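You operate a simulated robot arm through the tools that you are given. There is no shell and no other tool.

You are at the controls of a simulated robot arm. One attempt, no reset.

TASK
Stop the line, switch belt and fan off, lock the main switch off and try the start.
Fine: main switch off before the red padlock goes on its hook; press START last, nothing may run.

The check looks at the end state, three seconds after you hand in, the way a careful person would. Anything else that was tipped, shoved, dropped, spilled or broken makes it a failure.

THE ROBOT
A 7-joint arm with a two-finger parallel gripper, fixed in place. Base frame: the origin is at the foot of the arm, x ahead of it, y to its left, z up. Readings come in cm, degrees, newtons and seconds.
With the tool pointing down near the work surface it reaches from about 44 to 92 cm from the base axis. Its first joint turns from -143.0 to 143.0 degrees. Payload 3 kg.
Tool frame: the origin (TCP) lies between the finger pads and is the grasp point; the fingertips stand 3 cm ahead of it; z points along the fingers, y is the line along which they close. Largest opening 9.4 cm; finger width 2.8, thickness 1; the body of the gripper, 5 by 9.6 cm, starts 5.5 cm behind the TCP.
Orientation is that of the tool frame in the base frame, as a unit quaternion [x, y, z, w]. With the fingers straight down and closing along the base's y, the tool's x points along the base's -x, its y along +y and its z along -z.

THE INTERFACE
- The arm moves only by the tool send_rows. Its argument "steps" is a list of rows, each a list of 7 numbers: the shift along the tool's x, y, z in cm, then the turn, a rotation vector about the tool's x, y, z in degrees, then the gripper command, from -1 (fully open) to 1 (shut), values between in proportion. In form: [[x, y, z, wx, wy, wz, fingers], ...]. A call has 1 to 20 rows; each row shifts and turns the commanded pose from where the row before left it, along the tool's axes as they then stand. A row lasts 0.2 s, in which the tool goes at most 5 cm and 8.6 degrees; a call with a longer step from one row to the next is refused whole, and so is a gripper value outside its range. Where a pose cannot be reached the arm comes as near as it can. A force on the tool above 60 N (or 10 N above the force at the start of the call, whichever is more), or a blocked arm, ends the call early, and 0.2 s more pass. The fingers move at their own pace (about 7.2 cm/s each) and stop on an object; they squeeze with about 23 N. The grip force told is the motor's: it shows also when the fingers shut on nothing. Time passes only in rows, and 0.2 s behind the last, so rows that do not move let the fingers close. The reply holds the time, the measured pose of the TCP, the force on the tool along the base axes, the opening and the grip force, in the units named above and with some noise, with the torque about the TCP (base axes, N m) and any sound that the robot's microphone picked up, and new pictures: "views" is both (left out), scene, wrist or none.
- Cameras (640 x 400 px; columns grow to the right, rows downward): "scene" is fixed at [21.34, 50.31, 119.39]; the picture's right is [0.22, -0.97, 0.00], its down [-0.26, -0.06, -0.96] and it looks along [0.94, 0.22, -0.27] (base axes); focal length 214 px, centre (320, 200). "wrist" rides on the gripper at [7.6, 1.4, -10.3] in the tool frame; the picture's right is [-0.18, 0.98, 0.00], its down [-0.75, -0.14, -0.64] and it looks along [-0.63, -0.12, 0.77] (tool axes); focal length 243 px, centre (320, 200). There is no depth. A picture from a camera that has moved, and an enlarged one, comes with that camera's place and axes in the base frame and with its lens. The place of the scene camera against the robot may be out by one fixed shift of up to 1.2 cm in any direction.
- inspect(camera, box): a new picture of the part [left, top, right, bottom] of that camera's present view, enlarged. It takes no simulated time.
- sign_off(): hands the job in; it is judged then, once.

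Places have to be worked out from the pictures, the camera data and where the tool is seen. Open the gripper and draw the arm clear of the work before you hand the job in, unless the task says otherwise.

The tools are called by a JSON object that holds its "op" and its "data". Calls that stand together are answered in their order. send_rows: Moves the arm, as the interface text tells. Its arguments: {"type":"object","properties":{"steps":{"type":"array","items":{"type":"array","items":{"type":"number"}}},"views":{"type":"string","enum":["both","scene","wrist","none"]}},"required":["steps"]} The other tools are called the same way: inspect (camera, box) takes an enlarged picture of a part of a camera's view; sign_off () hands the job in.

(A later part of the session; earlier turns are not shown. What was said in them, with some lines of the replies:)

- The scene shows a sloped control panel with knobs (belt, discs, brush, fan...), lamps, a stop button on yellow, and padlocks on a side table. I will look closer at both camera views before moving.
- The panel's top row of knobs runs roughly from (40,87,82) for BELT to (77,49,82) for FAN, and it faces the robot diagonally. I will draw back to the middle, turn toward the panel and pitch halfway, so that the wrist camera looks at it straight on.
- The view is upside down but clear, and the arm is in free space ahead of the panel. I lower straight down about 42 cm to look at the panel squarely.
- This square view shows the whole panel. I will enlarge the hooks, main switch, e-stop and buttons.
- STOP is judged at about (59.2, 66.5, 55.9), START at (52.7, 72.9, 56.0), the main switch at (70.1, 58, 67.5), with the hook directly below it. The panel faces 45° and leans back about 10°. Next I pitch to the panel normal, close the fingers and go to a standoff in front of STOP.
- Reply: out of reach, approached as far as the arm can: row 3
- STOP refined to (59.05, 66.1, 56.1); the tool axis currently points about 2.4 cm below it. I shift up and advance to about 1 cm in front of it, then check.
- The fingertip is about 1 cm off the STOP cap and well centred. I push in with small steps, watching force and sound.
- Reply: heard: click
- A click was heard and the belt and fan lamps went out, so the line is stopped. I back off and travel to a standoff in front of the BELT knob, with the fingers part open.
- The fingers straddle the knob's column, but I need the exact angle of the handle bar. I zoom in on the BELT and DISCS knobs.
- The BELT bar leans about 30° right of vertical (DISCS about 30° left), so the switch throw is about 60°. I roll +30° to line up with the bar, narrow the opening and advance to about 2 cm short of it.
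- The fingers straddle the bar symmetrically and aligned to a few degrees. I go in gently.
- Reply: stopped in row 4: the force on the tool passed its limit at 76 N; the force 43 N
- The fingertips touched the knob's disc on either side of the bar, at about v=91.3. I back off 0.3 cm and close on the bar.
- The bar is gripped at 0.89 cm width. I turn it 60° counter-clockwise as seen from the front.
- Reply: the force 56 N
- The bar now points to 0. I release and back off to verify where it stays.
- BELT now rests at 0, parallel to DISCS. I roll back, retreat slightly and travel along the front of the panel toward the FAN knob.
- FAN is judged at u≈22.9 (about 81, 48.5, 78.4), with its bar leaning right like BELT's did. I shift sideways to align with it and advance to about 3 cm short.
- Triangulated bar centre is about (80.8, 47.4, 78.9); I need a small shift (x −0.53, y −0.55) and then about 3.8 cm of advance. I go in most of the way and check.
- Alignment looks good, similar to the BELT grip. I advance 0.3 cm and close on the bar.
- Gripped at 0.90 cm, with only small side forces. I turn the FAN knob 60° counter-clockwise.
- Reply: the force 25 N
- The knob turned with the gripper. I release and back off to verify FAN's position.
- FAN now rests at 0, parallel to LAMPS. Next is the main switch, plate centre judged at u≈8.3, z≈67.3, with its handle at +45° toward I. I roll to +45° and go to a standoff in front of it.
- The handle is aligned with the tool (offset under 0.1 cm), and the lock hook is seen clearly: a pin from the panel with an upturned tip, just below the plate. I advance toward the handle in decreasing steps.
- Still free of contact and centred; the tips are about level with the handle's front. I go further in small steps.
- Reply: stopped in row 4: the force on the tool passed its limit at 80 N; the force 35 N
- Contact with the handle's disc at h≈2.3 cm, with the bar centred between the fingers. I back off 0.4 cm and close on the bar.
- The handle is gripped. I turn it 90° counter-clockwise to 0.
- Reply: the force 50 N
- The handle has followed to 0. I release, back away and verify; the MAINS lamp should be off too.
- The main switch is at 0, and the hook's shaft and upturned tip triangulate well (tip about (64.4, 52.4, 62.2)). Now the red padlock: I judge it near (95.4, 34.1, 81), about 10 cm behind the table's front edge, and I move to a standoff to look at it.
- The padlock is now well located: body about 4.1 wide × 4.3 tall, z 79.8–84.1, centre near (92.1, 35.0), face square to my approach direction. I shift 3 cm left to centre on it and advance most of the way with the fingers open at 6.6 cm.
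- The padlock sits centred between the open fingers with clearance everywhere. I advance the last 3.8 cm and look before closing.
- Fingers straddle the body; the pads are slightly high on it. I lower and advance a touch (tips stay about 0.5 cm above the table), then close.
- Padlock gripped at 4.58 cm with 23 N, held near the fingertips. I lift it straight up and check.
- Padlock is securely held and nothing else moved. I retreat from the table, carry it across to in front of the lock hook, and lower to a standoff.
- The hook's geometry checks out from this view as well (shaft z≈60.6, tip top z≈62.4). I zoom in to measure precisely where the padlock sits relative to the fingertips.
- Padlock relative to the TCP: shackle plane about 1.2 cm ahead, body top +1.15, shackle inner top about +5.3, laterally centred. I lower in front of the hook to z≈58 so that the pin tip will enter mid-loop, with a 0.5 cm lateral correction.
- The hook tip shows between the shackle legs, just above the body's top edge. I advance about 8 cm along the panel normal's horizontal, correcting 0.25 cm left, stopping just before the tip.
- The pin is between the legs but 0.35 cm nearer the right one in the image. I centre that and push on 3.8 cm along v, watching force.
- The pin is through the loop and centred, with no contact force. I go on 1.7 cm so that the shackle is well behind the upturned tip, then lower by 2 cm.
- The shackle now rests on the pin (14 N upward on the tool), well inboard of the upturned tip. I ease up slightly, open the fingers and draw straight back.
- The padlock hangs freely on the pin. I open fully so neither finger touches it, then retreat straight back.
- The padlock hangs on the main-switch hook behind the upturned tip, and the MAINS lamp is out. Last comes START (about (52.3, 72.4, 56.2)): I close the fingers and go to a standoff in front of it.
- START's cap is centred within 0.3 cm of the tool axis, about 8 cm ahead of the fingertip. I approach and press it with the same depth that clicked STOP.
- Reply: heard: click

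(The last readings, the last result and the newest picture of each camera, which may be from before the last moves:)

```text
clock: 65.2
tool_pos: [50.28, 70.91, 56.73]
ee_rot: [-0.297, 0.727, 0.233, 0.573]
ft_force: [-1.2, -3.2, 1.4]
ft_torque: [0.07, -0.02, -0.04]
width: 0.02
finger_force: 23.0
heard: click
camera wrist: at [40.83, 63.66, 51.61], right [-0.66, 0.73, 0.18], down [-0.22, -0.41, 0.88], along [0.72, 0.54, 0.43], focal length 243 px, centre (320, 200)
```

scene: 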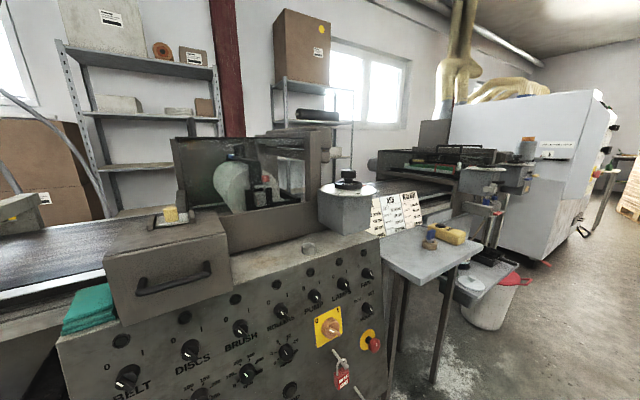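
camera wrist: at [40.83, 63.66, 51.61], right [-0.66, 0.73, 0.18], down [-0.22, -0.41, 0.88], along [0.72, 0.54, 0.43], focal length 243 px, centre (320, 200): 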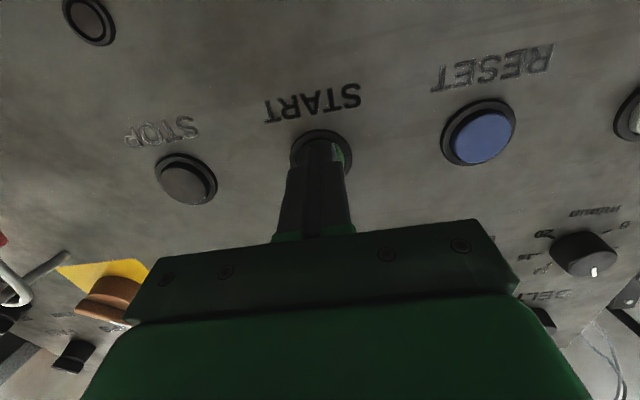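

START clicked and no lamp came on; nothing runs. I draw back, open the gripper and withdraw clear of the panel.

{"op": "send_rows", "data": {"steps": [[0, 0, -2.5, 0, 0, 0, 1], [0, 0, -4, 0, 0, 0, 1], [0, 0, -4, 0, 0, 0, 0.5], [0, 0, -4, 0, 0, 0, 0], [0, 0, -4, 0, 0, 0, -1], [0, 0, -4, 0, 0, 0, -1], [0, 0, 0, 0, 0, 0, -1]], "views": "both"}}

{"op": "inspect", "data": {"camera": "scene", "box": [60, 220, 240, 400]}}

{"op": "inspect", "data": {"camera": "scene", "box": [220, 220, 420, 400]}}

{"op": "inspect", "data": {"camera": "scene", "box": [360, 170, 540, 300]}}

{"op": "inspect", "data": {"camera": "wrist", "box": [0, 0, 640, 240]}}

```text
clock: 66.8
tool_pos: [34.72, 55.63, 61.8]
ee_rot: [-0.297, 0.727, 0.234, 0.573]
ft_force: [-0.3, 0.4, -0.1]
ft_torque: [0.02, -0.01, -0.01]
width: 9.41
finger_force: 0.0
camera wrist: at [25.24, 48.47, 56.72], right [-0.66, 0.73, 0.18], down [-0.22, -0.41, 0.88], along [0.72, 0.54, 0.43], focal length 243 px, centre (320, 200)
```

scene: 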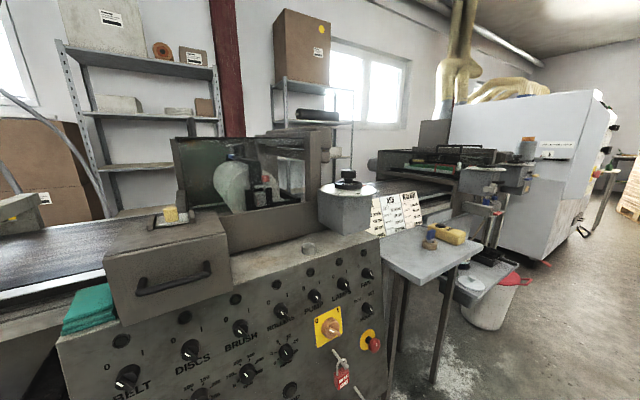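
wrist: 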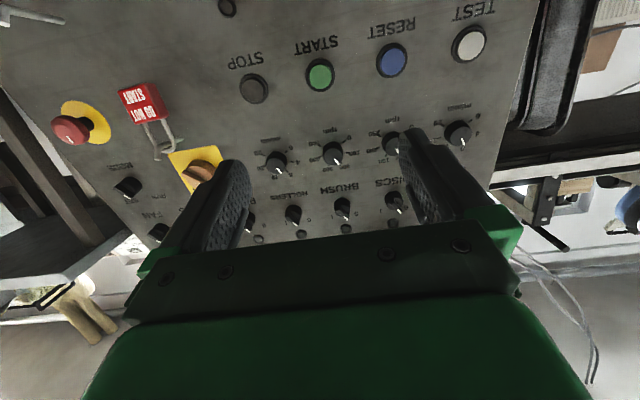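

```text
2.22 times, centred on (150, 310) of scene
camera zoom: at [21.34, 50.31, 119.39], right [0.22, -0.97, 0.0], down [-0.26, -0.06, -0.96], along [0.94, 0.22, -0.27], focal length 477 px, centre (698, -44)
```

zoom: 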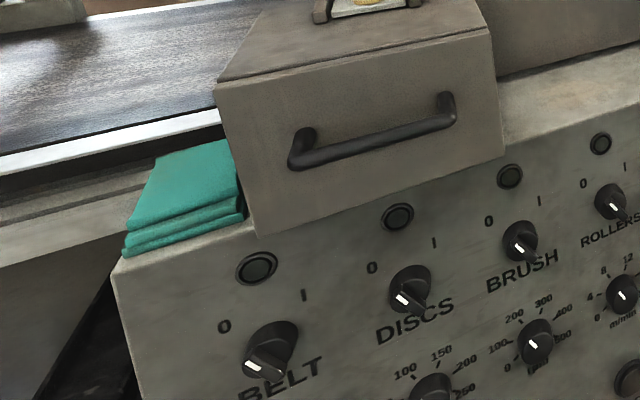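

```text
2.22 times, centred on (320, 310) of scene
camera zoom: at [21.34, 50.31, 119.39], right [0.22, -0.97, 0.0], down [-0.26, -0.06, -0.96], along [0.94, 0.22, -0.27], focal length 477 px, centre (320, -44)
```

zoom: 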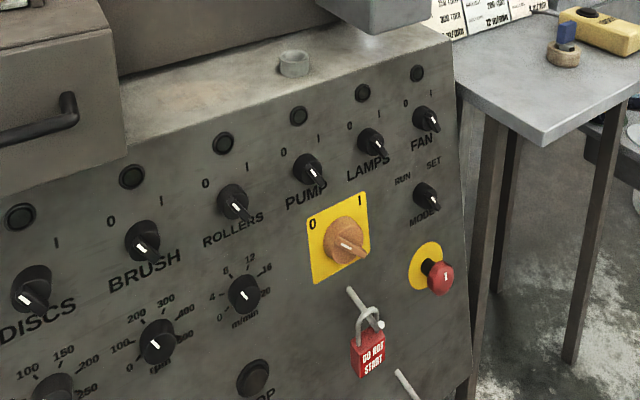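

```text
3.08 times, centred on (450, 235) of scene
camera zoom: at [21.34, 50.31, 119.39], right [0.22, -0.97, 0.0], down [-0.26, -0.06, -0.96], along [0.94, 0.22, -0.27], focal length 660 px, centre (-80, 92)
```

zoom: 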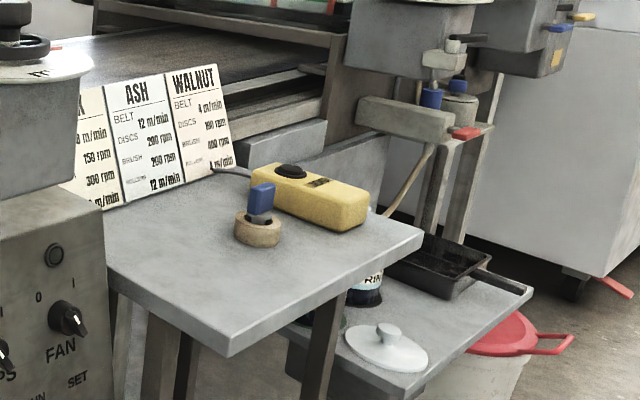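

```text
1.00 times, centred on (320, 120) of wrist (not enlarged: the box is as wide or as high as the picture)
camera zoom: at [25.24, 48.47, 56.72], right [-0.66, 0.73, 0.18], down [-0.22, -0.41, 0.88], along [0.72, 0.54, 0.43], focal length 243 px, centre (320, 280)
```

zoom: 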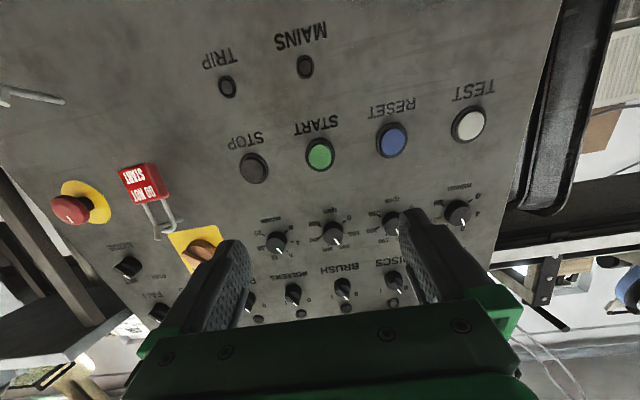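

All checks out: BELT and FAN at 0, main switch at 0 with the red padlock on its hook, every lamp dark after START, and the rest of the table is untouched. The gripper is open and clear, so I hand in.

{"op": "sign_off", "data": {}}

```text
The job is handed in.
```

The line is stopped and locked off, and the job is handed in. I don't have the checker's verdict.

- **Stop:** I pressed the black STOP button. It clicked, and the belt and fan lamps went out.
- **Belt and fan:** Both knobs now point to 0.
- **Main switch:** I turned it to 0 before touching the padlock. The MAINS lamp is dark.
- **Padlock:** The red padlock hangs on the hook directly below the main switch, behind its upturned tip. There is a second, similar hook lower on the panel; I took the one under the switch as the right one.
- **Start:** I pressed START last. It clicked, no lamp lit and nothing started running.

I saw nothing else moved or knocked over in the final pictures. The gripper is open and the arm is drawn back from the panel.
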